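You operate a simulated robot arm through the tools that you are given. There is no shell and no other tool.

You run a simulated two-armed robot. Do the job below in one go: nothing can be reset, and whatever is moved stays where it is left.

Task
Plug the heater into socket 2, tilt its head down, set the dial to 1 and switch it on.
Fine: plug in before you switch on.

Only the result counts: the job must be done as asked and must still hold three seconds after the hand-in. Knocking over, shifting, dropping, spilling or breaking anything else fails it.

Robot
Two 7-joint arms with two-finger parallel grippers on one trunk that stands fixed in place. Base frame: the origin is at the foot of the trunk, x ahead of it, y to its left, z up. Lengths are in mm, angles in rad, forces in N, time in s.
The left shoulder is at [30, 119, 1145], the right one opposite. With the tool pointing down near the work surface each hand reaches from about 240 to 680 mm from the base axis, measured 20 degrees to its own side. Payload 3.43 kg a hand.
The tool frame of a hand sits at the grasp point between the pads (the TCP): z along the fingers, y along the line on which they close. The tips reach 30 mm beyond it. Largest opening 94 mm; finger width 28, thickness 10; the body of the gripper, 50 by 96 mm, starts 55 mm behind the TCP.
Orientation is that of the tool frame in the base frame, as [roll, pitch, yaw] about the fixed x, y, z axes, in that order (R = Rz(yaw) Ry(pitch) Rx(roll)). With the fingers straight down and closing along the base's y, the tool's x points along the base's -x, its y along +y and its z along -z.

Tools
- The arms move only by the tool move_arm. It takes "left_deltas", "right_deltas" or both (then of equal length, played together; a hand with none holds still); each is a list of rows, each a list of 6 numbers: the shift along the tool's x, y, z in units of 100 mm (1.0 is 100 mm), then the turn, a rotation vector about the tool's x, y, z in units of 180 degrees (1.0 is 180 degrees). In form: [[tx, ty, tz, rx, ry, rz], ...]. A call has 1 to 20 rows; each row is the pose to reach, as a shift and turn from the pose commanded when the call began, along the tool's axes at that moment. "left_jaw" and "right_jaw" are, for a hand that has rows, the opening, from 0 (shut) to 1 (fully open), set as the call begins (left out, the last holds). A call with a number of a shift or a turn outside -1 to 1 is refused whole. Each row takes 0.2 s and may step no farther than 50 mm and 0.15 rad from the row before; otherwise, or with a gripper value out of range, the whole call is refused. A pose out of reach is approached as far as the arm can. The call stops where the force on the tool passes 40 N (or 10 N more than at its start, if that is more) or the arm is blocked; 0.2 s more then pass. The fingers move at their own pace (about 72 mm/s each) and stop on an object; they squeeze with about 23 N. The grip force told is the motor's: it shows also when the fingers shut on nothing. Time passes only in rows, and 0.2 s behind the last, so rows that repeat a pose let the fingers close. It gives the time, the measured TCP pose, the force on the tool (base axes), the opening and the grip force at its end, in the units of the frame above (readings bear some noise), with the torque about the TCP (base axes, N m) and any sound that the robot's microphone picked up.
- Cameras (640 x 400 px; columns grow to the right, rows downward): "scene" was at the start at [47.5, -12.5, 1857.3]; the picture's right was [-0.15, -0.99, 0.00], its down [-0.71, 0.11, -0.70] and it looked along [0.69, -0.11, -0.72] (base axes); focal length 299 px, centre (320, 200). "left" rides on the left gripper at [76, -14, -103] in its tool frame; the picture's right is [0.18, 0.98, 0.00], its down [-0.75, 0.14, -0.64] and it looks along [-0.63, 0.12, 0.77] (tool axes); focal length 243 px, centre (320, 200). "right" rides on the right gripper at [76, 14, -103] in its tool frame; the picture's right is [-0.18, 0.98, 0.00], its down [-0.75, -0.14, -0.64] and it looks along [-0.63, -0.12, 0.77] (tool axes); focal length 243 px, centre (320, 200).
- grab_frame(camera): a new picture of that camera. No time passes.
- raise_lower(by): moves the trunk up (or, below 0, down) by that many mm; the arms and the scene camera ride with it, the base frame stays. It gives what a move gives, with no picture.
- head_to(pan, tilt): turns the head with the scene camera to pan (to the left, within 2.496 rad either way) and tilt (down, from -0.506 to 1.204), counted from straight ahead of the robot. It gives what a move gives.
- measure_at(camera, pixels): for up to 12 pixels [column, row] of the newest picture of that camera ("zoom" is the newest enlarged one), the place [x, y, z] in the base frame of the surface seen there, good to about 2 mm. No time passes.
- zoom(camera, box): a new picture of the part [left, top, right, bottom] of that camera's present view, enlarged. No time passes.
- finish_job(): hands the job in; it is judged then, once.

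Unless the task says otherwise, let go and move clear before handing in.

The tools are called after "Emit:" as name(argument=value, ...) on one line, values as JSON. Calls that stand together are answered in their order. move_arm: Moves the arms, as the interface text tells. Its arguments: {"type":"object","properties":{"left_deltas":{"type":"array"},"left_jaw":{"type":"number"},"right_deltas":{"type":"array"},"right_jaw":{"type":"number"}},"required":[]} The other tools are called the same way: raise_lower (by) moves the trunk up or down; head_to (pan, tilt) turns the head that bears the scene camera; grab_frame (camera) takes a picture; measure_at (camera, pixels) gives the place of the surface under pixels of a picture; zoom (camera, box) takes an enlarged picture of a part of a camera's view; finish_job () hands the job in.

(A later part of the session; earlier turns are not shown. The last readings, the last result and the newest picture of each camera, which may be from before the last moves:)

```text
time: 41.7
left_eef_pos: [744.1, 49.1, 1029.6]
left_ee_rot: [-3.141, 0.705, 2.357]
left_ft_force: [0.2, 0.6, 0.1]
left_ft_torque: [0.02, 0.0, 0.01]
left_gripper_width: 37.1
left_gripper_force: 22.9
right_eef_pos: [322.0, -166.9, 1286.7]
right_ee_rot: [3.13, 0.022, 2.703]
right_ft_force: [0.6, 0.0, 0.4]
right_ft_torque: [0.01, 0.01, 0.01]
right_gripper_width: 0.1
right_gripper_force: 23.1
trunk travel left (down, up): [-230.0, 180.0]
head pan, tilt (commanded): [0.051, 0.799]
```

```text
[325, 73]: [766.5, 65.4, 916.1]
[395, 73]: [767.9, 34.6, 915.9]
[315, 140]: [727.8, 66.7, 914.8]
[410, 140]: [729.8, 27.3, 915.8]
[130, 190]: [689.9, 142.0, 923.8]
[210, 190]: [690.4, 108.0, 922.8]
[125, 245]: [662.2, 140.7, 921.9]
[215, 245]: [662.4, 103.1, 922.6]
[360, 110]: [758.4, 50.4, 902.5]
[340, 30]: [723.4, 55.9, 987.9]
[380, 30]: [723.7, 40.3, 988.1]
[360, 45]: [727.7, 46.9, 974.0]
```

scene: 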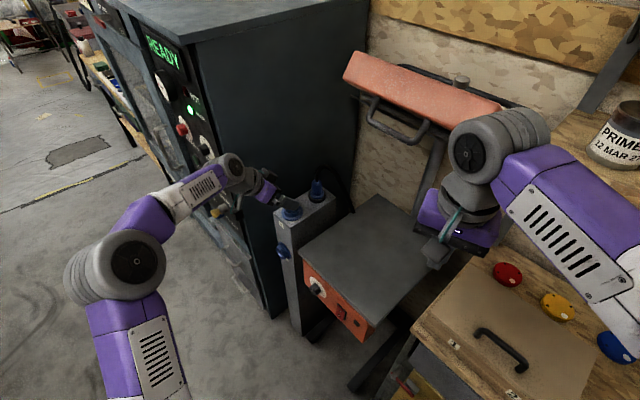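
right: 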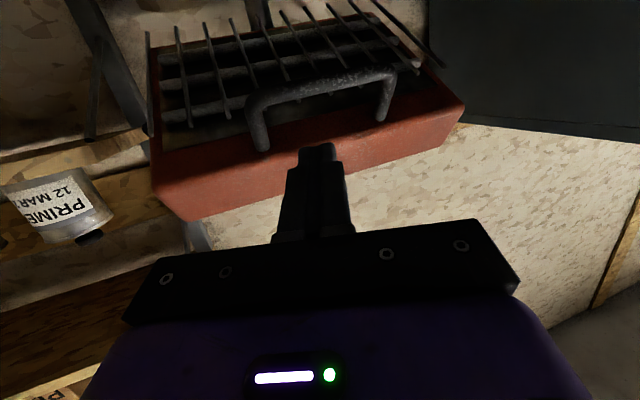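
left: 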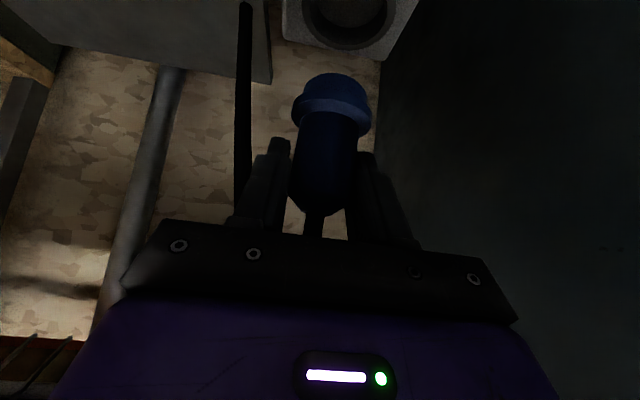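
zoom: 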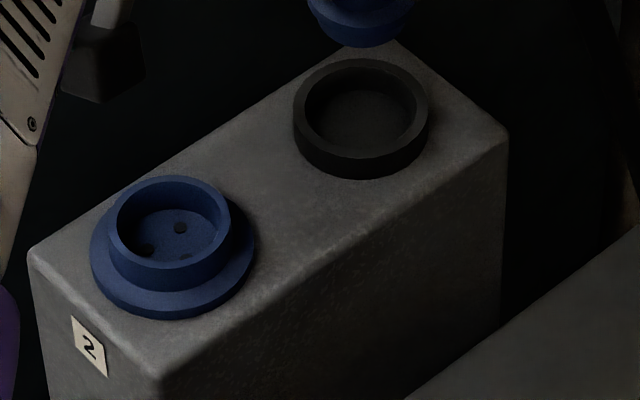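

The ring centre is about (747.5, 48.7) and socket 2 about (673, 123), so the shift is 105 mm exactly along the post's axis. I'll carry the plug across at this height.

Emit:
move_arm(left_deltas=[[0.16, 0, -0.136, 0, 0, 0], [0.32, 0, -0.272, 0, 0, 0], [0.48, 0, -0.408, 0, 0, 0], [0.64, 0, -0.544, 0, 0, 0], [0.8, 0, -0.68, 0, 0, 0], [0.8, 0, -0.68, 0, 0, 0], [0.8, 0, -0.68, 0, 0, 0]])

Emit:
grab_frame(camera="left")

Emit:
zoom(camera="scene", box=[252, 160, 372, 250])

```text
time: 43.3
left_eef_pos: [738.0, 130.7, 1040.4]
left_ee_rot: [3.141, 0.704, 2.356]
left_ft_force: [0.2, -0.2, -1.3]
left_ft_torque: [-0.02, -0.03, 0.02]
left_gripper_width: 37.0
left_gripper_force: 23.2
left hand out of reach, approached as far as the arm can: row 1, 2, 3, 4, 5, 6, 7
right_eef_pos: [322.1, -165.8, 1287.2]
right_ee_rot: [3.131, 0.025, 2.703]
right_ft_force: [-0.8, -0.3, -0.5]
right_ft_torque: [-0.03, 0.03, 0.02]
right_gripper_width: 0.0
right_gripper_force: 22.9
trunk travel left (down, up): [-230.0, 180.0]
head pan, tilt (commanded): [0.051, 0.799]
```

```text
taken
```

left: 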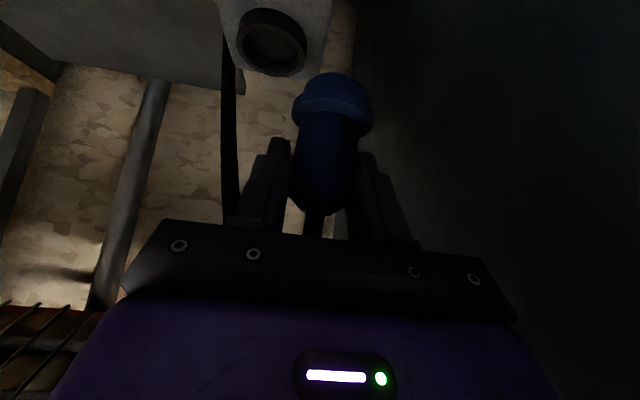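

```text
4.44 times, centred on (312, 205) of scene
```

zoom: 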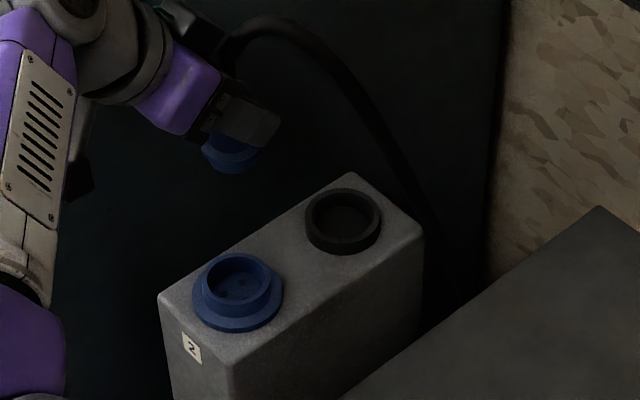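

The arm ended out of reach and drifted sideways to (738,131,1040), though it's still clear of the cabinet and holding the plug with orientation unchanged. I'll move from here to above socket 2, which is well within reach.

Emit:
move_arm(left_deltas=[[0.08, -0.107, -0.04, 0, 0, 0], [0.16, -0.214, -0.08, 0, 0, 0], [0.25, -0.32, -0.12, 0, 0, 0], [0.33, -0.43, -0.16, 0, 0, 0], [0.41, -0.535, -0.204, 0, 0, 0], [0.41, -0.535, -0.204, 0, 0, 0], [0.41, -0.535, -0.204, 0, 0, 0]])

Emit:
grab_frame(camera="left")

Emit:
zoom(camera="scene", box=[252, 160, 372, 250])

```text
time: 44.9
left_eef_pos: [737.5, 127.4, 1038.6]
left_ee_rot: [3.141, 0.707, 2.357]
left_ft_force: [-0.3, -0.2, -1.0]
left_ft_torque: [0.04, 0.02, 0.01]
left_gripper_width: 36.9
left_gripper_force: 22.8
left hand out of reach, approached as far as the arm can: row 1, 2, 3, 4, 5, 6, 7
right_eef_pos: [322.5, -166.3, 1286.4]
right_ee_rot: [3.132, 0.024, 2.704]
right_ft_force: [0.3, 0.2, 0.6]
right_ft_torque: [-0.02, 0.0, 0.01]
right_gripper_width: 0.2
right_gripper_force: 23.2
trunk travel left (down, up): [-230.0, 180.0]
head pan, tilt (commanded): [0.051, 0.799]
```

```text
taken
```

left: 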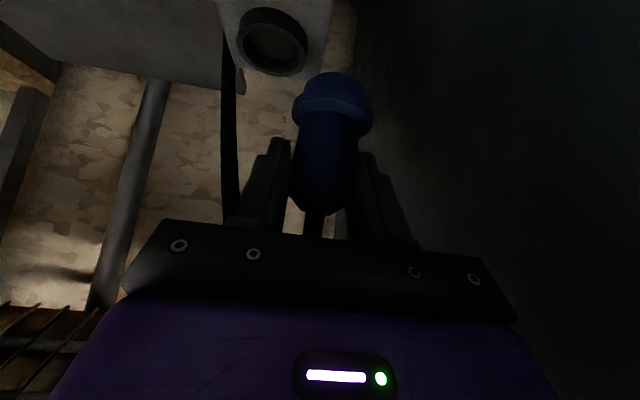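

```text
4.44 times, centred on (312, 205) of scene
```

zoom: 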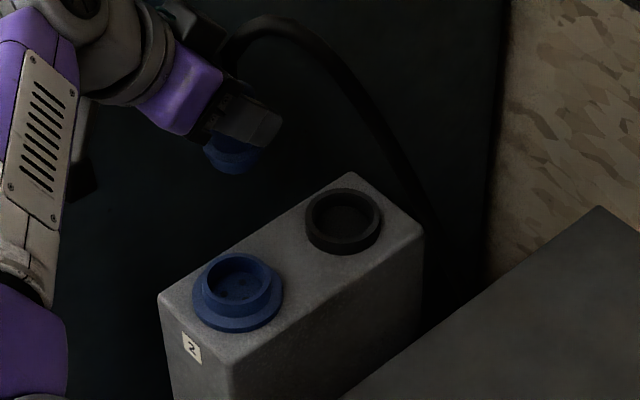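

The hand didn't follow: the solver is stuck near a limit with x still at 738. I'll test by backing out along the tool axis, which reverses the way it came in.

Emit:
move_arm(left_deltas=[[0, 0, -0.15, 0, 0, 0], [0, 0, -0.3, 0, 0, 0], [0, 0, -0.45, 0, 0, 0], [0, 0, -0.45, 0, 0, 0]])

Emit:
grab_frame(camera="scene")

```text
time: 45.9
left_eef_pos: [730.0, 149.5, 1079.4]
left_ee_rot: [-3.139, 0.704, 2.356]
left_ft_force: [-0.2, -0.2, -0.7]
left_ft_torque: [0.03, -0.03, -0.06]
left_gripper_width: 36.6
left_gripper_force: 23.1
left hand out of reach, approached as far as the arm can: row 1, 2, 3, 4
right_eef_pos: [323.7, -165.4, 1286.5]
right_ee_rot: [3.131, 0.023, 2.705]
right_ft_force: [-0.7, -0.5, 0.1]
right_ft_torque: [-0.01, 0.0, 0.02]
right_gripper_width: 0.0
right_gripper_force: 23.4
trunk travel left (down, up): [-230.0, 180.0]
head pan, tilt (commanded): [0.051, 0.799]
```

```text
taken
```

scene: 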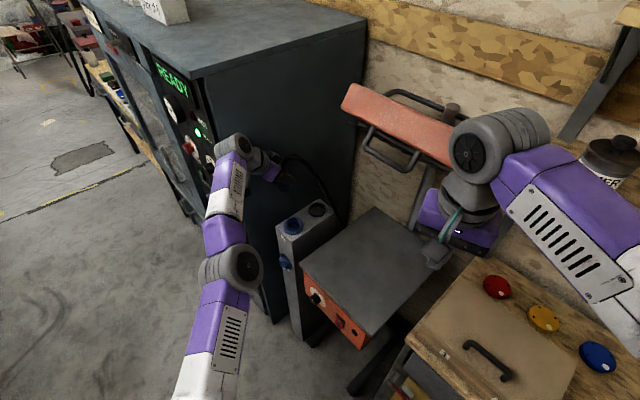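

The arm is stretched straight (shoulder, elbow and wrist in line in the scene view), so it can't pull inward from there. A downward move should bend the elbow. From z=1079 there's room, so I'll move down and slightly inward while staying above the post.

Emit:
move_arm(left_deltas=[[0.09, -0.1, 0.09, 0, 0, 0], [0.18, -0.2, 0.18, 0, 0, 0], [0.27, -0.3, 0.27, 0, 0, 0], [0.35, -0.39, 0.358, 0, 0, 0], [0.35, -0.39, 0.358, 0, 0, 0]])

Emit:
zoom(camera="scene", box=[160, 120, 360, 260])

```text
time: 47.1
left_eef_pos: [738.0, 128.7, 1036.3]
left_ee_rot: [-3.141, 0.707, 2.357]
left_ft_force: [0.2, 0.4, -1.2]
left_ft_torque: [-0.01, -0.03, 0.02]
left_gripper_width: 36.3
left_gripper_force: 23.1
left hand out of reach, approached as far as the arm can: row 1, 2, 3, 4, 5
right_eef_pos: [323.0, -165.0, 1286.4]
right_ee_rot: [3.132, 0.024, 2.704]
right_ft_force: [-1.2, 0.3, 0.5]
right_ft_torque: [0.0, -0.02, 0.01]
right_gripper_width: 0.0
right_gripper_force: 23.3
trunk travel left (down, up): [-230.0, 180.0]
head pan, tilt (commanded): [0.051, 0.799]
```

```text
2.86 times, centred on (260, 190) of scene
```

zoom: 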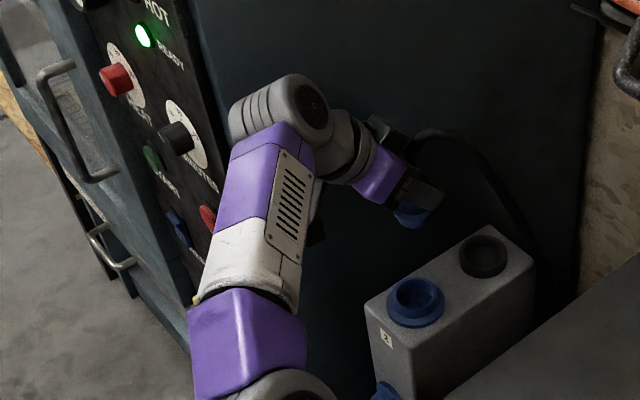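

Emit:
grab_frame(camera="scene")

Emit:
measure_at(camera="zoom", pixels=[[270, 385], [245, 310], [245, 250], [270, 170], [285, 110], [340, 145], [375, 180], [312, 100], [240, 110], [250, 355]])

```text
taken
```

scene: 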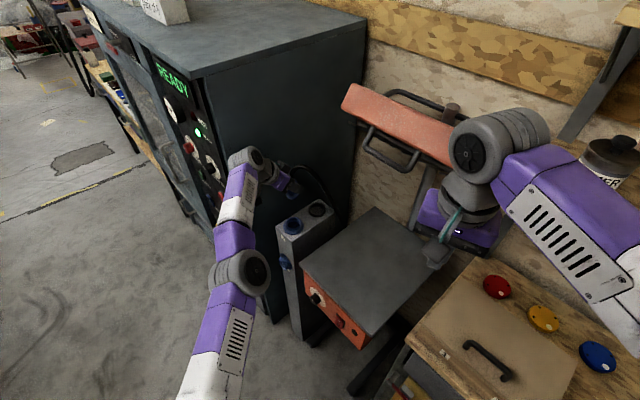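

```text
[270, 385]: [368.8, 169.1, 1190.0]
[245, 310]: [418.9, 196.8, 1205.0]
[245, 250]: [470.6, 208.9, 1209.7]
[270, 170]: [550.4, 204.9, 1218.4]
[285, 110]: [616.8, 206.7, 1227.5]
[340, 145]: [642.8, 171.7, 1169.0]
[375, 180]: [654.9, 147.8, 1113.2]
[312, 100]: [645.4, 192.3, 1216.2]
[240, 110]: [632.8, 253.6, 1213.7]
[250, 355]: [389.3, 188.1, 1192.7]
```

Emit:
measure_at(camera="scene", pixels=[[240, 272], [225, 268], [258, 272], [235, 240], [225, 320], [200, 380], [240, 200], [245, 160], [265, 165], [280, 178], [290, 187], [232, 300]])

```text
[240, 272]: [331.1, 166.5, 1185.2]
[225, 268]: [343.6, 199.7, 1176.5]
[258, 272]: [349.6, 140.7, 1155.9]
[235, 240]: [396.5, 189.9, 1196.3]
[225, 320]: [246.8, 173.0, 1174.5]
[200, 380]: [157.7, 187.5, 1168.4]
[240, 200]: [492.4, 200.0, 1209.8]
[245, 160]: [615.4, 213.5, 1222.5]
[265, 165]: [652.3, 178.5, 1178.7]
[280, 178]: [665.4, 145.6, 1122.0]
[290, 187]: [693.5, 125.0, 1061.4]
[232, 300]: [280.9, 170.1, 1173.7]
```

Measured points along the arm (z 1168 to 1222 in one line from shoulder to wrist) confirm the elbow is locked straight or slightly past it. Inward pulls push it further into its limit, so I'll go up along the reach sphere and then come down along it to make the elbow flex the right way.

Emit:
move_arm(left_deltas=[[-0.11, -0.02, -0.166, 0, 0, 0], [-0.22, -0.04, -0.33, 0, 0, 0], [-0.34, -0.06, -0.5, 0, 0, 0], [-0.45, -0.08, -0.66, 0, 0, 0], [-0.567, -0.1, -0.83, 0, 0, 0], [-0.567, -0.1, -0.83, 0, 0, 0]])

Emit:
grab_frame(camera="scene")

```text
time: 48.5
left_eef_pos: [718.4, 128.7, 1136.6]
left_ee_rot: [3.141, 0.705, 2.357]
left_ft_force: [0.6, -0.7, -1.1]
left_ft_torque: [0.02, -0.02, 0.03]
left_gripper_width: 36.1
left_gripper_force: 23.0
left hand out of reach, approached as far as the arm can: row 5, 6
right_eef_pos: [322.6, -165.6, 1286.0]
right_ee_rot: [3.131, 0.024, 2.705]
right_ft_force: [0.2, -1.0, 1.0]
right_ft_torque: [0.01, 0.0, -0.02]
right_gripper_width: 0.0
right_gripper_force: 22.8
trunk travel left (down, up): [-230.0, 180.0]
head pan, tilt (commanded): [0.051, 0.799]
```

```text
taken
```

scene: 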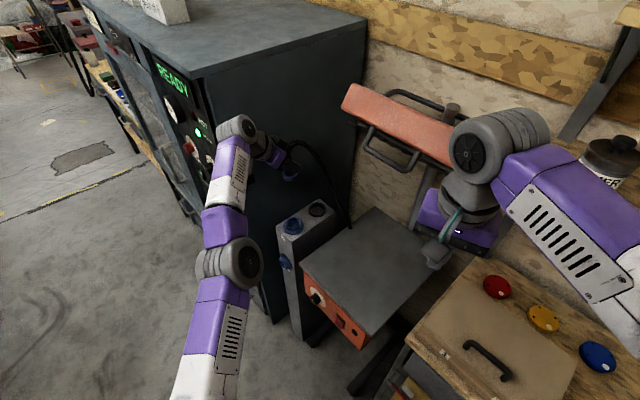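

Those upward rows were solved as reachable. Now I'll come down along the reach sphere to flex the elbow.

Emit:
move_arm(left_deltas=[[0.06, 0.02, 0.1, 0, 0, 0], [0.12, 0.04, 0.2, 0, 0, 0], [0.18, 0.06, 0.3, 0, 0, 0], [0.243, 0.078, 0.406, 0, 0, 0], [0.3, 0.09, 0.49, 0, 0, 0], [0.36, 0.1, 0.58, 0, 0, 0], [0.42, 0.11, 0.67, 0, 0, 0]])

```text
time: 50.1
left_eef_pos: [734.7, 129.3, 1057.2]
left_ee_rot: [-3.142, 0.704, 2.357]
left_ft_force: [-0.3, 0.1, -1.1]
left_ft_torque: [-0.01, 0.01, 0.02]
left_gripper_width: 36.3
left_gripper_force: 22.7
right_eef_pos: [323.1, -165.6, 1286.0]
right_ee_rot: [3.132, 0.023, 2.704]
right_ft_force: [1.0, -0.2, 0.4]
right_ft_torque: [-0.06, 0.02, 0.0]
right_gripper_width: 0.0
right_gripper_force: 23.4
trunk travel left (down, up): [-230.0, 180.0]
head pan, tilt (commanded): [0.051, 0.799]
```

That path was fully reachable. Now I'll test a small inward step of 20 mm.

Emit:
move_arm(left_deltas=[[0.036, -0.047, -0.03, 0, 0, 0], [0.072, -0.094, -0.06, 0, 0, 0], [0.108, -0.141, -0.092, 0, 0, 0], [0.108, -0.141, -0.092, 0, 0, 0]])

```text
time: 51.1
left_eef_pos: [734.0, 130.5, 1059.2]
left_ee_rot: [3.141, 0.705, 2.356]
left_ft_force: [0.0, 0.1, -0.4]
left_ft_torque: [0.04, -0.02, 0.04]
left_gripper_width: 36.3
left_gripper_force: 23.3
left hand out of reach, approached as far as the arm can: row 1, 2, 3, 4
right_eef_pos: [323.1, -166.7, 1286.5]
right_ee_rot: [3.131, 0.021, 2.704]
right_ft_force: [-0.4, 1.0, -0.9]
right_ft_torque: [-0.01, 0.0, 0.01]
right_gripper_width: 0.0
right_gripper_force: 23.1
trunk travel left (down, up): [-230.0, 180.0]
head pan, tilt (commanded): [0.051, 0.799]
```

Inward motion is still locked, which suggests the elbow sits slightly past straight. I'll raise the trunk and have the arm come down further relative to the shoulder, staying on the reach sphere so the elbow can cross over into flexing.

Emit:
raise_lower(by=80)

Emit:
move_arm(left_deltas=[[0.06, 0.01, 0.09, 0, 0, 0], [0.13, 0.02, 0.18, 0, 0, 0], [0.19, 0.03, 0.27, 0, 0, 0], [0.25, 0.04, 0.36, 0, 0, 0], [0.32, 0.05, 0.45, 0, 0, 0], [0.39, 0.06, 0.53, 0, 0, 0], [0.46, 0.065, 0.61, 0, 0, 0], [0.53, 0.07, 0.69, 0, 0, 0], [0.6, 0.07, 0.77, 0, 0, 0]])

```text
time: 52.3
left_eef_pos: [734.8, 130.9, 1138.4]
left_ee_rot: [3.141, 0.703, 2.355]
left_ft_force: [0.2, 0.5, -1.0]
left_ft_torque: [-0.01, 0.03, -0.01]
left_gripper_width: 36.0
left_gripper_force: 22.9
right_eef_pos: [322.8, -165.9, 1366.1]
right_ee_rot: [3.131, 0.022, 2.702]
right_ft_force: [-0.5, 0.6, 0.6]
right_ft_torque: [0.02, 0.01, -0.01]
right_gripper_width: 0.0
right_gripper_force: 23.0
trunk travel left (down, up): [-310.0, 100.0]
head pan, tilt (commanded): [0.051, 0.799]
```

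```text
time: 54.3
left_eef_pos: [743.5, 133.0, 1039.8]
left_ee_rot: [3.141, 0.702, 2.356]
left_ft_force: [0.1, -0.3, -1.5]
left_ft_torque: [0.02, 0.0, -0.04]
left_gripper_width: 35.7
left_gripper_force: 23.5
right_eef_pos: [323.6, -167.5, 1367.0]
right_ee_rot: [3.132, 0.024, 2.704]
right_ft_force: [0.5, -0.2, -0.3]
right_ft_torque: [0.0, 0.0, -0.01]
right_gripper_width: 0.2
right_gripper_force: 22.7
trunk travel left (down, up): [-310.0, 100.0]
head pan, tilt (commanded): [0.051, 0.799]
```

The path was reachable throughout. I'll test a small inward step now and also check the plug in the grip, because the jaw width has crept from 37 to 35.7 mm.

Emit:
move_arm(left_deltas=[[0.036, -0.047, -0.03, 0, 0, 0], [0.072, -0.094, -0.06, 0, 0, 0], [0.108, -0.141, -0.092, 0, 0, 0], [0.108, -0.141, -0.092, 0, 0, 0]])

Emit:
grab_frame(camera="left")

Emit:
zoom(camera="scene", box=[200, 140, 360, 260])

```text
time: 55.3
left_eef_pos: [742.8, 133.6, 1040.5]
left_ee_rot: [-3.14, 0.703, 2.357]
left_ft_force: [0.2, 0.2, -1.5]
left_ft_torque: [-0.01, 0.0, 0.0]
left_gripper_width: 35.9
left_gripper_force: 22.8
left hand out of reach, approached as far as the arm can: row 1, 2, 3, 4
right_eef_pos: [321.6, -164.7, 1366.8]
right_ee_rot: [3.129, 0.022, 2.703]
right_ft_force: [-0.1, 0.4, 0.3]
right_ft_torque: [-0.01, 0.04, 0.0]
right_gripper_width: 0.0
right_gripper_force: 22.6
trunk travel left (down, up): [-310.0, 100.0]
head pan, tilt (commanded): [0.051, 0.799]
```

```text
taken
```

left: 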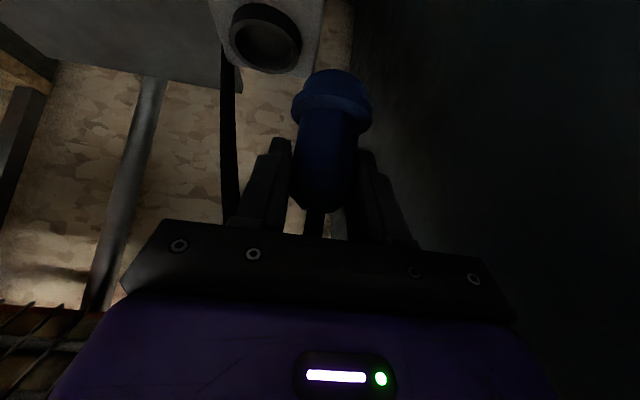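

```text
3.33 times, centred on (280, 200) of scene
```

zoom: 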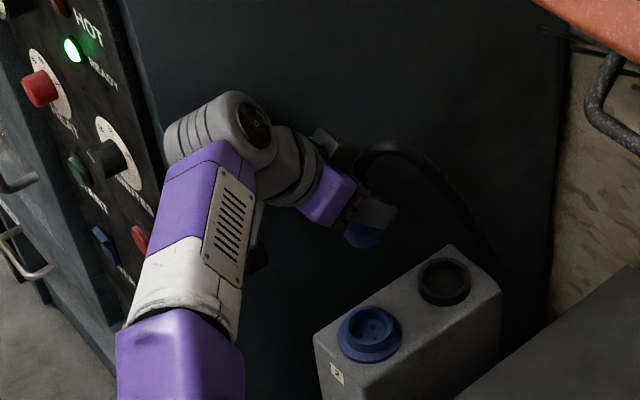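

The plug is still held properly, but inward motion is locked here. Earlier, with the hand higher relative to the trunk, this same orientation moved freely. So I'll raise the hand relative to the trunk and lower the trunk again in alternation.

Emit:
move_arm(left_deltas=[[-0.1, -0.01, -0.13, 0, 0, 0], [-0.2, -0.02, -0.26, 0, 0, 0], [-0.3, -0.04, -0.39, 0, 0, 0], [-0.4, -0.05, -0.52, 0, 0, 0], [-0.5, -0.06, -0.65, 0, 0, 0], [-0.6, -0.07, -0.77, 0, 0, 0]])

Emit:
raise_lower(by=-100)

Emit:
move_arm(left_deltas=[[-0.1, -0.02, -0.13, 0, 0, 0], [-0.2, -0.04, -0.26, 0, 0, 0], [-0.3, -0.06, -0.4, 0, 0, 0], [-0.4, -0.08, -0.54, 0, 0, 0], [-0.5, -0.1, -0.68, 0, 0, 0]])

```text
time: 56.7
left_eef_pos: [733.9, 130.5, 1139.5]
left_ee_rot: [-3.141, 0.702, 2.356]
left_ft_force: [0.1, -0.3, -1.3]
left_ft_torque: [0.0, 0.01, 0.0]
left_gripper_width: 35.6
left_gripper_force: 22.9
left hand out of reach, approached as far as the arm can: row 3
right_eef_pos: [323.3, -166.3, 1367.3]
right_ee_rot: [3.132, 0.025, 2.703]
right_ft_force: [-1.2, -0.2, -0.3]
right_ft_torque: [0.01, 0.02, -0.02]
right_gripper_width: 0.1
right_gripper_force: 22.8
trunk travel left (down, up): [-310.0, 100.0]
head pan, tilt (commanded): [0.051, 0.799]
```

```text
time: 58.0
left_eef_pos: [734.4, 130.1, 1038.2]
left_ee_rot: [-3.14, 0.704, 2.355]
left_ft_force: [0.3, 0.4, -1.3]
left_ft_torque: [-0.01, 0.0, 0.0]
left_gripper_width: 35.5
left_gripper_force: 22.6
right_eef_pos: [321.4, -165.3, 1267.8]
right_ee_rot: [3.13, 0.022, 2.702]
right_ft_force: [0.3, -0.4, -0.2]
right_ft_torque: [-0.02, 0.01, 0.0]
right_gripper_width: 0.2
right_gripper_force: 23.3
trunk travel left (down, up): [-210.0, 200.0]
head pan, tilt (commanded): [0.051, 0.799]
```

```text
time: 59.2
left_eef_pos: [717.6, 128.1, 1121.4]
left_ee_rot: [3.141, 0.702, 2.356]
left_ft_force: [-0.8, 0.2, -1.1]
left_ft_torque: [0.0, 0.03, 0.02]
left_gripper_width: 35.8
left_gripper_force: 22.7
left hand out of reach, approached as far as the arm can: row 5
right_eef_pos: [322.3, -166.1, 1267.3]
right_ee_rot: [3.131, 0.024, 2.705]
right_ft_force: [0.2, 0.3, 0.1]
right_ft_torque: [-0.02, 0.02, 0.0]
right_gripper_width: 0.0
right_gripper_force: 22.6
trunk travel left (down, up): [-210.0, 200.0]
head pan, tilt (commanded): [0.051, 0.799]
```

Now the hand is at 1121 with the trunk at -200 (hand 1321 relative). I'll test an inward step here.

Emit:
move_arm(left_deltas=[[0.036, -0.047, -0.03, 0, 0, 0], [0.072, -0.094, -0.06, 0, 0, 0], [0.108, -0.141, -0.092, 0, 0, 0], [0.144, -0.188, -0.12, 0, 0, 0], [0.216, -0.282, -0.184, 0, 0, 0]])

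```text
time: 60.4
left_eef_pos: [677.7, 127.9, 1119.7]
left_ee_rot: [-3.141, 0.704, 2.356]
left_ft_force: [0.0, 1.0, 0.5]
left_ft_torque: [0.02, -0.01, -0.01]
left_gripper_width: 35.5
left_gripper_force: 23.4
right_eef_pos: [321.9, -166.3, 1267.7]
right_ee_rot: [3.131, 0.025, 2.704]
right_ft_force: [0.4, -0.5, -0.1]
right_ft_torque: [0.01, 0.01, 0.02]
right_gripper_width: 0.1
right_gripper_force: 23.0
trunk travel left (down, up): [-210.0, 200.0]
head pan, tilt (commanded): [0.051, 0.799]
```

Inward motion works again: the hand is at (678,128,1120) with the elbow flexed. I'll align over socket 2 and use the trunk to come down vertically, starting with 90 mm.

Emit:
move_arm(left_deltas=[[0.015, -0.044, -0.013, 0, 0, 0], [0.03, -0.088, -0.025, 0, 0, 0], [0.03, -0.088, -0.025, 0, 0, 0]])

Emit:
raise_lower(by=-80)

Emit:
grab_frame(camera="left")

Emit:
grab_frame(camera="scene")

Emit:
zoom(camera="scene", box=[250, 130, 350, 210])

```text
time: 61.2
left_eef_pos: [667.3, 123.3, 1119.7]
left_ee_rot: [-3.14, 0.703, 2.356]
left_ft_force: [-0.3, 0.0, 0.1]
left_ft_torque: [0.02, 0.0, 0.01]
left_gripper_width: 35.4
left_gripper_force: 23.0
right_eef_pos: [321.6, -165.9, 1266.2]
right_ee_rot: [3.132, 0.023, 2.704]
right_ft_force: [0.1, 0.4, -0.1]
right_ft_torque: [0.01, 0.04, 0.0]
right_gripper_width: 0.0
right_gripper_force: 22.8
trunk travel left (down, up): [-210.0, 200.0]
head pan, tilt (commanded): [0.051, 0.799]
```

```text
time: 62.4
left_eef_pos: [669.0, 123.3, 1040.0]
left_ee_rot: [-3.141, 0.702, 2.356]
left_ft_force: [0.1, -0.6, -0.6]
left_ft_torque: [0.01, -0.01, 0.04]
left_gripper_width: 35.5
left_gripper_force: 23.0
right_eef_pos: [322.9, -164.3, 1188.1]
right_ee_rot: [3.131, 0.025, 2.706]
right_ft_force: [0.3, 0.7, 0.2]
right_ft_torque: [0.01, 0.03, 0.0]
right_gripper_width: 0.0
right_gripper_force: 22.9
trunk travel left (down, up): [-130.0, 280.0]
head pan, tilt (commanded): [0.051, 0.799]
```

```text
taken
```

left: 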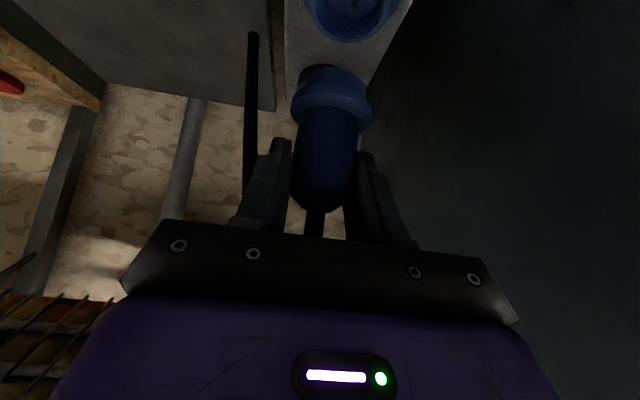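

```text
taken
```

scene: 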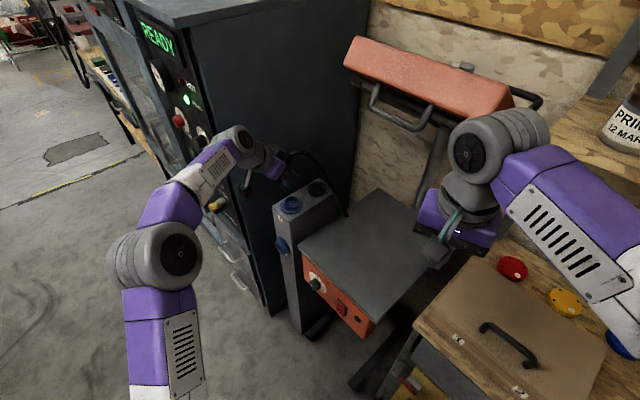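

```text
5.00 times, centred on (300, 170) of scene
```

zoom: 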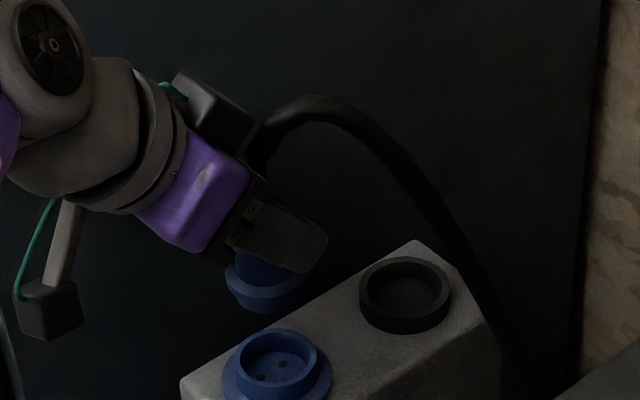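

The plug hangs just above socket 2. I'll measure the plug's collar and socket together to check alignment before inserting.

Emit:
measure_at(camera="zoom", pixels=[[228, 278], [240, 290], [262, 297], [285, 295], [300, 288], [255, 308], [270, 308], [245, 265], [277, 333], [240, 360], [315, 355], [277, 383]])

Emit:
measure_at(camera="left", pixels=[[333, 108], [296, 110], [370, 115], [330, 95], [325, 130], [330, 72], [352, 12], [320, 25], [385, 20], [350, 38], [300, 150], [355, 150]])

```text
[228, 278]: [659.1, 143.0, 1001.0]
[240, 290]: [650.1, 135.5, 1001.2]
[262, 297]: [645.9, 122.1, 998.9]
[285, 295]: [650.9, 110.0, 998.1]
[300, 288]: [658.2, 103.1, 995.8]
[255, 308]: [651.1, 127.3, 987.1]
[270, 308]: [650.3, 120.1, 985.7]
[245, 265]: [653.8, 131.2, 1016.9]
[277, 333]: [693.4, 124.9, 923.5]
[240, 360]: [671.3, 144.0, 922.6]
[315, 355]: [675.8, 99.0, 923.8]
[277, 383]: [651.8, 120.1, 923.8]
```

```text
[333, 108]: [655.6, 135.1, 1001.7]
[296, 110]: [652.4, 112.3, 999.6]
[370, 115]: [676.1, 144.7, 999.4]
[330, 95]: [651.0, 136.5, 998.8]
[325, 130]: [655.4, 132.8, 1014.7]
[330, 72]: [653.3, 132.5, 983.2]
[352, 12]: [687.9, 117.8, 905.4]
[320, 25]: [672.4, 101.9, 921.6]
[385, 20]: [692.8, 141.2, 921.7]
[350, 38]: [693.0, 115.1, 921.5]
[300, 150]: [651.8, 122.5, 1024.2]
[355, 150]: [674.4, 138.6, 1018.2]
```

The collar seems centred near (668,123) versus the socket at (673,122), and the plug may have shifted slightly in the grip. I'll take closer pictures to judge its tilt and offset.

Emit:
zoom(camera="scene", box=[275, 165, 325, 215])

Emit:
zoom(camera="left", box=[260, 0, 420, 220])

```text
8.00 times, centred on (300, 190) of scene
```

zoom: 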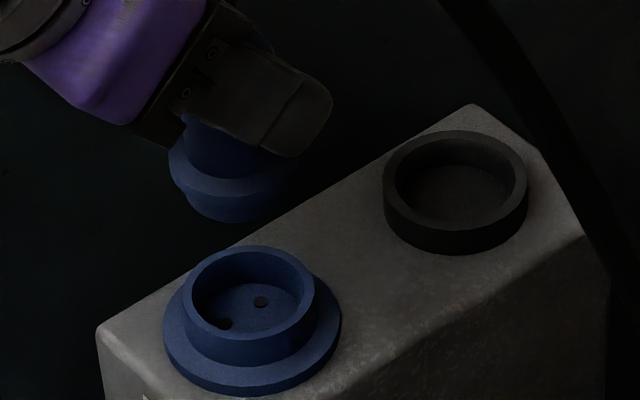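

```text
1.82 times, centred on (340, 110) of left
```

zoom: 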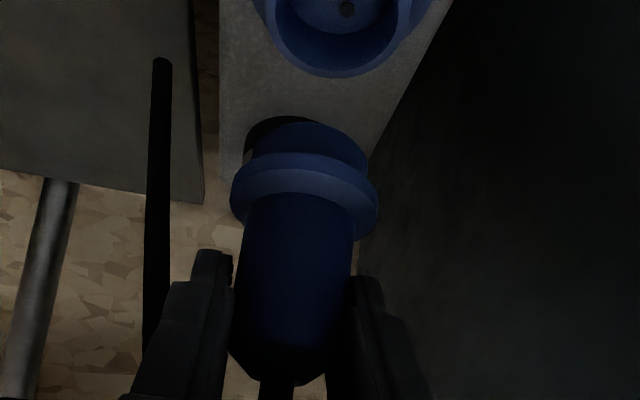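

The plug hangs upright, and both cameras put its axis about 4–5 mm short of the socket centre in x. I'll shift (+4.5, +0.6) mm and lower the trunk 48 mm so the nose is just above the rim, then compare again.

Emit:
move_arm(left_deltas=[[-0.01, 0.018, 0.009, 0, 0, 0], [-0.021, 0.036, 0.018, 0, 0, 0], [-0.021, 0.036, 0.018, 0, 0, 0]])

Emit:
raise_lower(by=-48)

Emit:
grab_frame(camera="left")

Emit:
grab_frame(camera="scene")

Emit:
zoom(camera="scene", box=[270, 150, 320, 200])

Emit:
zoom(camera="left", box=[260, 0, 420, 220])

```text
time: 63.2
left_eef_pos: [673.6, 124.5, 1040.0]
left_ee_rot: [3.141, 0.705, 2.355]
left_ft_force: [0.2, -0.4, -0.9]
left_ft_torque: [0.0, 0.04, -0.02]
left_gripper_width: 35.0
left_gripper_force: 23.3
right_eef_pos: [322.9, -165.3, 1186.5]
right_ee_rot: [3.132, 0.025, 2.702]
right_ft_force: [-0.9, 0.3, 0.7]
right_ft_torque: [-0.01, 0.0, -0.02]
right_gripper_width: 0.2
right_gripper_force: 22.9
trunk travel left (down, up): [-130.0, 280.0]
head pan, tilt (commanded): [0.051, 0.799]
```

```text
time: 64.1
left_eef_pos: [671.9, 124.9, 992.5]
left_ee_rot: [3.141, 0.703, 2.356]
left_ft_force: [0.4, 0.3, -1.5]
left_ft_torque: [-0.03, -0.01, -0.01]
left_gripper_width: 35.3
left_gripper_force: 23.1
right_eef_pos: [321.5, -166.0, 1139.2]
right_ee_rot: [3.131, 0.025, 2.704]
right_ft_force: [-0.3, -0.1, 0.7]
right_ft_torque: [-0.01, 0.0, -0.01]
right_gripper_width: 0.0
right_gripper_force: 23.3
trunk travel left (down, up): [-82.0, 328.0]
head pan, tilt (commanded): [0.051, 0.799]
```

```text
taken
```

left: 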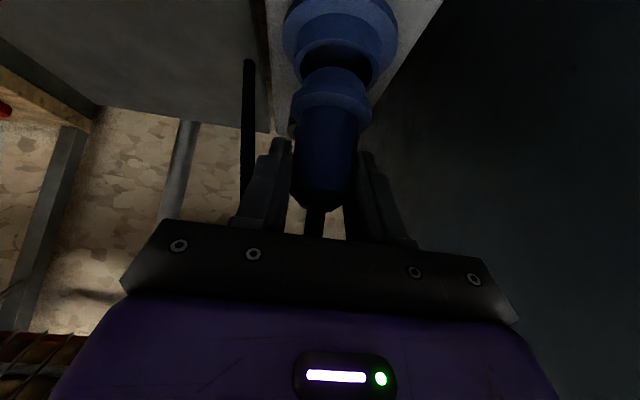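

```text
taken
```

scene: 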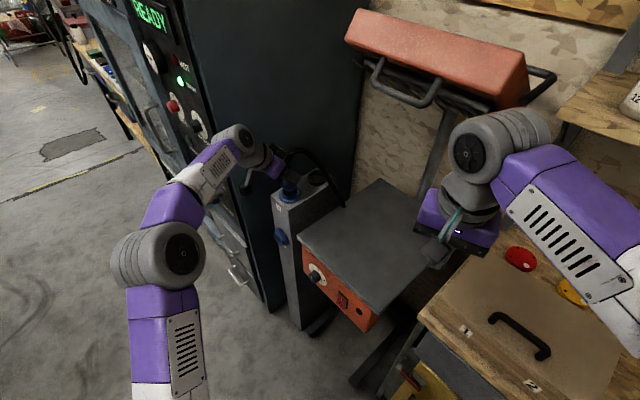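

```text
8.00 times, centred on (295, 175) of scene
```

zoom: 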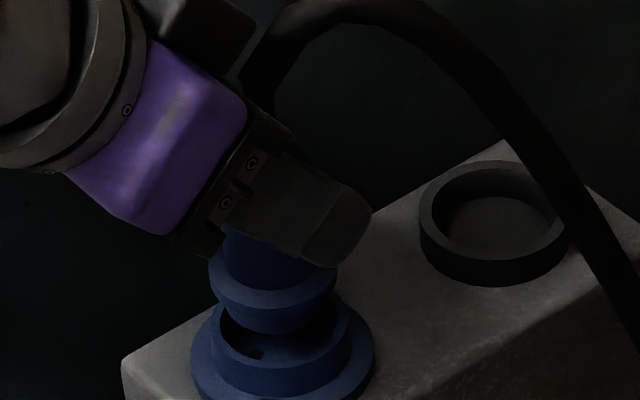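

```text
1.82 times, centred on (340, 110) of left
```

zoom: 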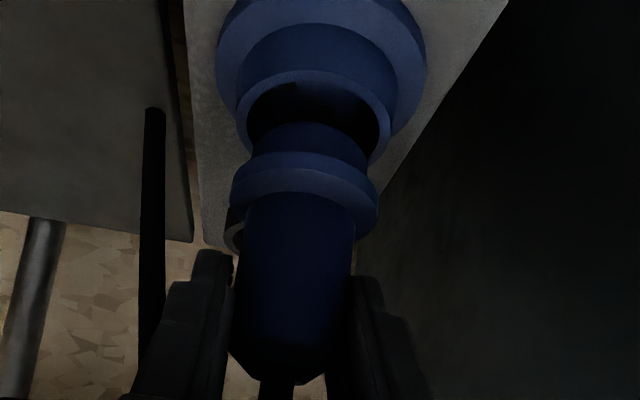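

The plug nose is now just above the socket and roughly aligned. I'll measure the collar and rim again for a fine correction.

Emit:
measure_at(camera="zoom", pixels=[[235, 220], [300, 200], [305, 70], [350, 130], [255, 165], [370, 165], [320, 75], [255, 130], [345, 185], [290, 210], [310, 110], [240, 230]])

Emit:
zoom(camera="scene", box=[278, 175, 308, 205])

```text
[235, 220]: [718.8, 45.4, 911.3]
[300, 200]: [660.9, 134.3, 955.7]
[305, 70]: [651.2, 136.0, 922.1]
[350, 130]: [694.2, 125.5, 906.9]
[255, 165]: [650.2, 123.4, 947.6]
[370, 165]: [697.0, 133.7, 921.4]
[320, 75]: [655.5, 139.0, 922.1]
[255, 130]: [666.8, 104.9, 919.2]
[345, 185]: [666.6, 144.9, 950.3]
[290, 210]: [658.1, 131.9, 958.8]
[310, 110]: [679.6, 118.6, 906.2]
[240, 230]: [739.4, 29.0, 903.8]
```

```text
13.33 times, centred on (293, 190) of scene
```

zoom: 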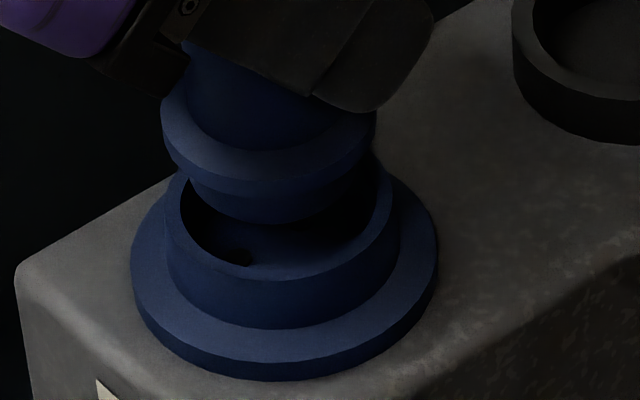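

The enlarged view shows collar and rim aligned within about 1 mm. I'll insert straight down with the arm in small steps, using the force stop as the guard.

Emit:
move_arm(left_deltas=[[0.026, -0.004, 0.03, 0, 0, 0], [0.052, -0.004, 0.061, 0, 0, 0], [0.078, -0.004, 0.091, 0, 0, 0], [0.104, -0.004, 0.122, 0, 0, 0], [0.13, -0.004, 0.152, 0, 0, 0]])

Emit:
zoom(camera="scene", box=[278, 175, 308, 205])

Emit:
zoom(camera="left", box=[260, 0, 420, 220])

```text
time: 65.3
left_eef_pos: [671.9, 124.4, 972.8]
left_ee_rot: [-3.141, 0.702, 2.357]
left_ft_force: [0.2, 0.1, 0.1]
left_ft_torque: [0.02, 0.01, 0.0]
left_gripper_width: 34.8
left_gripper_force: 23.0
right_eef_pos: [323.6, -166.0, 1138.6]
right_ee_rot: [3.13, 0.021, 2.705]
right_ft_force: [-0.1, 0.3, 0.1]
right_ft_torque: [-0.01, 0.02, 0.0]
right_gripper_width: 0.1
right_gripper_force: 22.0
trunk travel left (down, up): [-82.0, 328.0]
head pan, tilt (commanded): [0.051, 0.799]
```

```text
13.33 times, centred on (293, 190) of scene
```

zoom: 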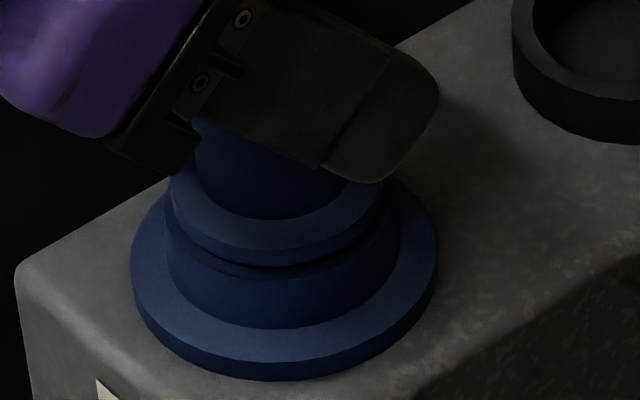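

```text
1.82 times, centred on (340, 110) of left
```

zoom: 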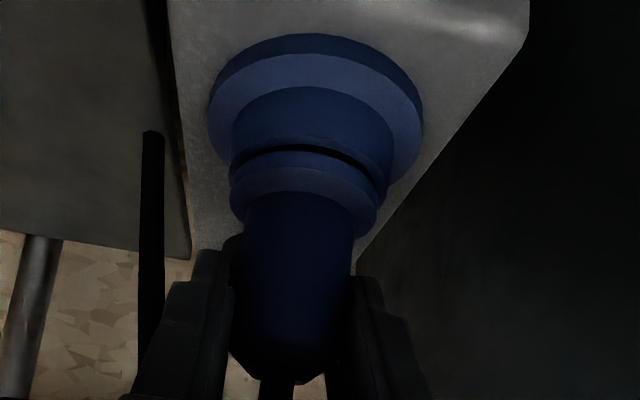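

The nose is inside the rim with no side load and a few millimetres of gap left. I'll press on down until it seats.

Emit:
move_arm(left_deltas=[[0.013, 0, 0.015, 0, 0, 0], [0.026, 0, 0.03, 0, 0, 0], [0.039, 0, 0.046, 0, 0, 0], [0.052, 0, 0.061, 0, 0, 0], [0.065, 0, 0.076, 0, 0, 0], [0.078, 0, 0.091, 0, 0, 0], [0.091, 0, 0.107, 0, 0, 0]])

Emit:
zoom(camera="scene", box=[278, 175, 308, 205])

Emit:
zoom(camera="left", box=[260, 0, 420, 220])

```text
time: 66.9
left_eef_pos: [674.7, 123.0, 965.7]
left_ee_rot: [3.128, 0.717, 2.351]
left_ft_force: [11.6, -3.1, 33.7]
left_ft_torque: [-0.07, 0.01, -0.06]
left_gripper_width: 35.3
left_gripper_force: 23.4
right_eef_pos: [321.2, -166.7, 1139.7]
right_ee_rot: [3.128, 0.024, 2.703]
right_ft_force: [-0.1, -0.5, 0.2]
right_ft_torque: [-0.01, -0.04, 0.01]
right_gripper_width: 0.0
right_gripper_force: 23.2
trunk travel left (down, up): [-82.0, 328.0]
head pan, tilt (commanded): [0.051, 0.799]
```

```text
13.33 times, centred on (293, 190) of scene
```

zoom: 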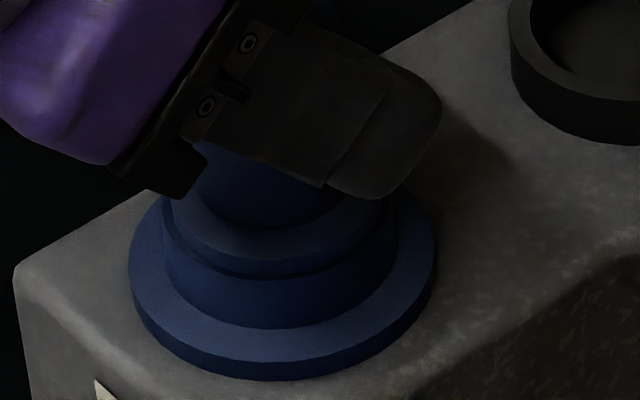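

```text
1.82 times, centred on (340, 110) of left
```

zoom: 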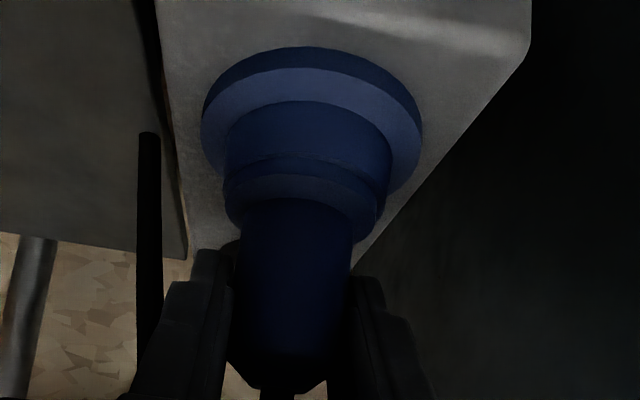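

The collar now sits on the rim with 34 N of reaction. I'll measure the collar height against the rim to confirm it's fully seated.

Emit:
measure_at(camera="zoom", pixels=[[300, 228], [240, 205], [345, 165], [200, 330], [300, 120], [260, 215]])

Emit:
zoom(camera="scene", box=[268, 165, 318, 215])

Emit:
measure_at(camera="scene", pixels=[[290, 192], [286, 192], [289, 195], [289, 201], [283, 198], [281, 188]])

```text
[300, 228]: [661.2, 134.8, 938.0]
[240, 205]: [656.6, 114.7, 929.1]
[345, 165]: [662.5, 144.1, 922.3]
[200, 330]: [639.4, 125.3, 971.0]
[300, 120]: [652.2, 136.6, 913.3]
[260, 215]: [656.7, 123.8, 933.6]
```

```text
8.00 times, centred on (293, 190) of scene
```

zoom: 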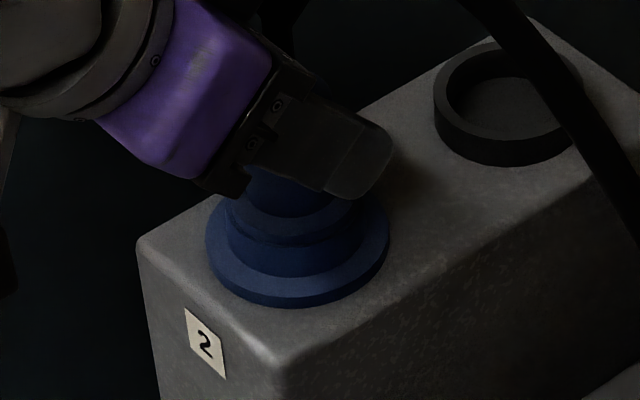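

```text
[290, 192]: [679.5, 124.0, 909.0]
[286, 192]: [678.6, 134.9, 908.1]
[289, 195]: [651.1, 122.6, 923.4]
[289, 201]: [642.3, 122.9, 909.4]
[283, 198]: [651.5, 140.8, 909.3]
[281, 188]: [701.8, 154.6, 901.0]
```

Emit:
measure_at(camera="zoom", pixels=[[290, 228], [255, 220], [238, 205], [330, 222], [290, 240], [290, 262], [290, 285], [235, 230], [355, 225], [245, 195]])

```text
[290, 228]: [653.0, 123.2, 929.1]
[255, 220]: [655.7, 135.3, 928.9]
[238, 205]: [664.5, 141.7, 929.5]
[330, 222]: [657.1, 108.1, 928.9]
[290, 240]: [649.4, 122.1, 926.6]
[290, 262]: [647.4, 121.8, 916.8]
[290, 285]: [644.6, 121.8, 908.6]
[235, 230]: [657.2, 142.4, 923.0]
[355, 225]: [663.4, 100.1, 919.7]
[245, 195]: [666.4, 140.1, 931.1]
```

The collar's top is at 929, 6 mm above the rim, the same as when it sat in the park ring, so the plug is fully seated in socket 2. I'll relax the push by about 6 mm of command and then open the jaws.

Emit:
move_arm(left_deltas=[[-0.02, 0, -0.023, 0, 0, 0], [-0.04, 0, -0.046, 0, 0, 0], [-0.04, 0, -0.046, 0, 0, 0]])

Emit:
zoom(camera="scene", box=[268, 165, 318, 215])

Emit:
measure_at(camera="zoom", pixels=[[290, 228], [255, 220], [330, 222]])

```text
time: 67.7
left_eef_pos: [673.6, 123.2, 965.6]
left_ee_rot: [3.137, 0.708, 2.355]
left_ft_force: [12.8, -5.5, 21.2]
left_ft_torque: [-0.17, -0.12, 0.05]
left_gripper_width: 35.6
left_gripper_force: 23.1
right_eef_pos: [322.6, -166.3, 1137.5]
right_ee_rot: [3.131, 0.024, 2.703]
right_ft_force: [-0.2, 0.1, -0.2]
right_ft_torque: [-0.02, 0.01, -0.05]
right_gripper_width: 0.1
right_gripper_force: 23.4
trunk travel left (down, up): [-82.0, 328.0]
head pan, tilt (commanded): [0.051, 0.799]
```

```text
8.00 times, centred on (293, 190) of scene
```

zoom: 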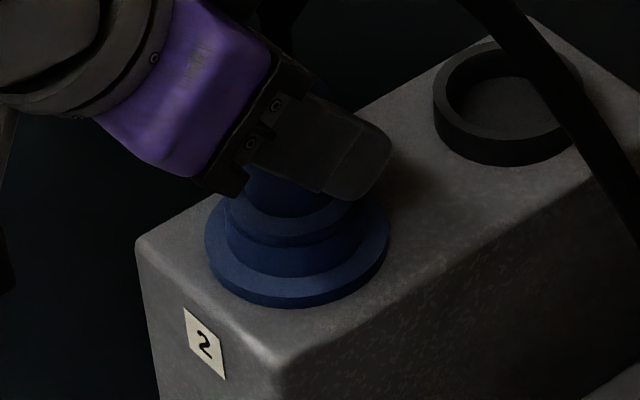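

```text
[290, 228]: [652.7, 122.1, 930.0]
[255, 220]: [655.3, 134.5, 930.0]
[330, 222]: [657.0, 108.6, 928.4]
```

Still seated at 929. Opening the jaws now while holding position.

Emit:
move_arm(left_deltas=[[-0.02, 0, -0.023, 0, 0, 0], [-0.02, 0, -0.023, 0, 0, 0], [-0.02, 0, -0.023, 0, 0, 0], [-0.02, 0, -0.023, 0, 0, 0]], left_jaw=0.9)

Emit:
grab_frame(camera="left")

Emit:
zoom(camera="scene", box=[268, 165, 318, 215])

```text
time: 68.7
left_eef_pos: [672.0, 124.2, 966.6]
left_ee_rot: [-3.14, 0.703, 2.356]
left_ft_force: [1.0, 0.3, 0.7]
left_ft_torque: [0.01, 0.02, 0.03]
left_gripper_width: 84.8
left_gripper_force: 0.2
right_eef_pos: [323.2, -165.7, 1139.5]
right_ee_rot: [3.131, 0.023, 2.703]
right_ft_force: [0.0, 0.2, 0.1]
right_ft_torque: [-0.01, -0.04, 0.0]
right_gripper_width: 0.2
right_gripper_force: 23.2
trunk travel left (down, up): [-82.0, 328.0]
head pan, tilt (commanded): [0.051, 0.799]
```

```text
taken
```

left: 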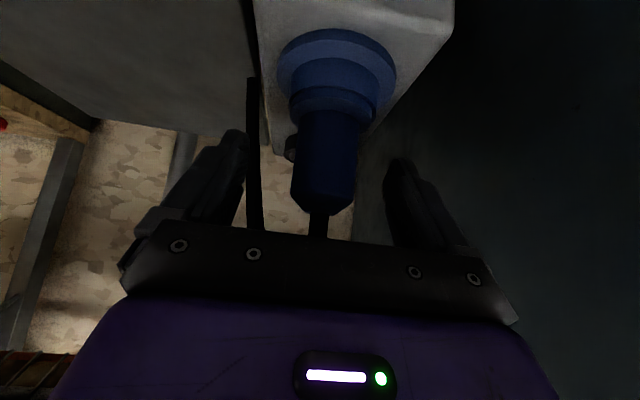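

```text
8.00 times, centred on (293, 190) of scene
```

zoom: 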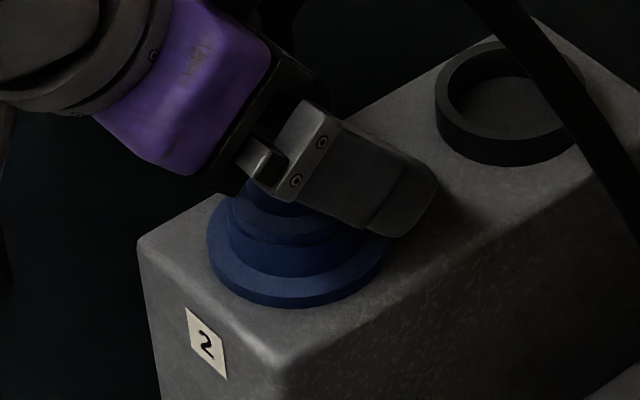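

The plug stays upright in socket 2 after release. I'll back the left hand straight out along its axis.

Emit:
move_arm(left_deltas=[[0, 0, -0.2, 0, 0, 0], [0, 0, -0.45, 0, 0, 0], [0, 0, -0.7, 0, 0, 0], [0, 0, -0.95, 0, 0, 0], [0, 0, -0.95, 0, 0, 0]])

Emit:
grab_frame(camera="left")

Emit:
grab_frame(camera="scene")

Emit:
zoom(camera="scene", box=[268, 155, 328, 215])

```text
time: 69.9
left_eef_pos: [632.0, 168.6, 1037.9]
left_ee_rot: [-3.14, 0.705, 2.356]
left_ft_force: [0.2, 0.1, -0.5]
left_ft_torque: [0.03, 0.01, 0.01]
left_gripper_width: 84.6
left_gripper_force: 0.0
right_eef_pos: [323.1, -165.5, 1139.7]
right_ee_rot: [3.132, 0.024, 2.703]
right_ft_force: [-0.1, -0.7, 0.8]
right_ft_torque: [0.0, 0.01, -0.03]
right_gripper_width: 0.0
right_gripper_force: 23.0
trunk travel left (down, up): [-82.0, 328.0]
head pan, tilt (commanded): [0.051, 0.799]
```

```text
taken
```

left: 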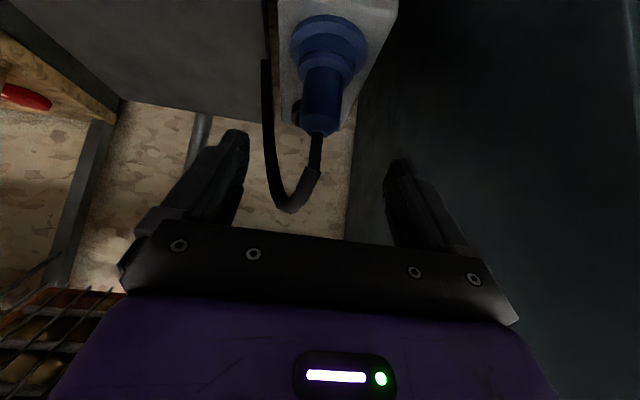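

```text
taken
```

scene: 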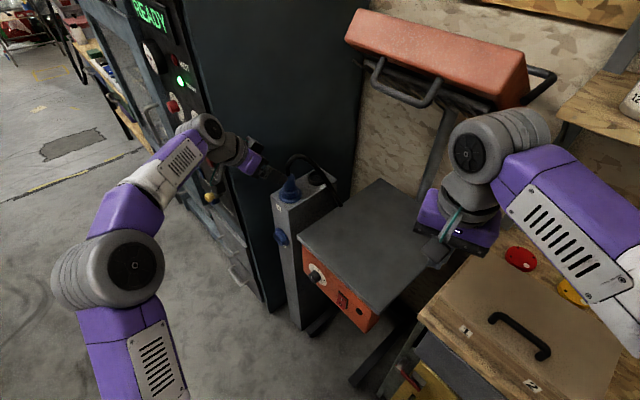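

```text
6.67 times, centred on (298, 185) of scene
```

zoom: 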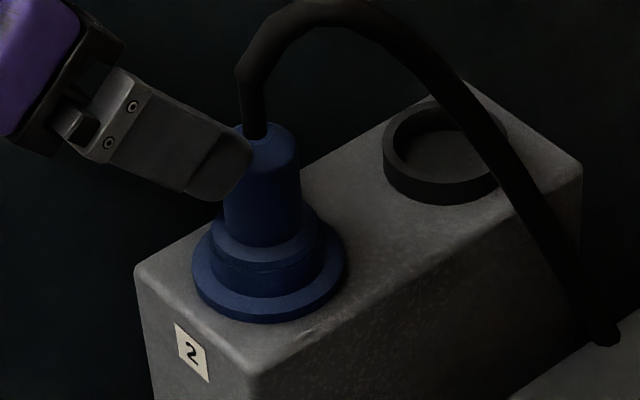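

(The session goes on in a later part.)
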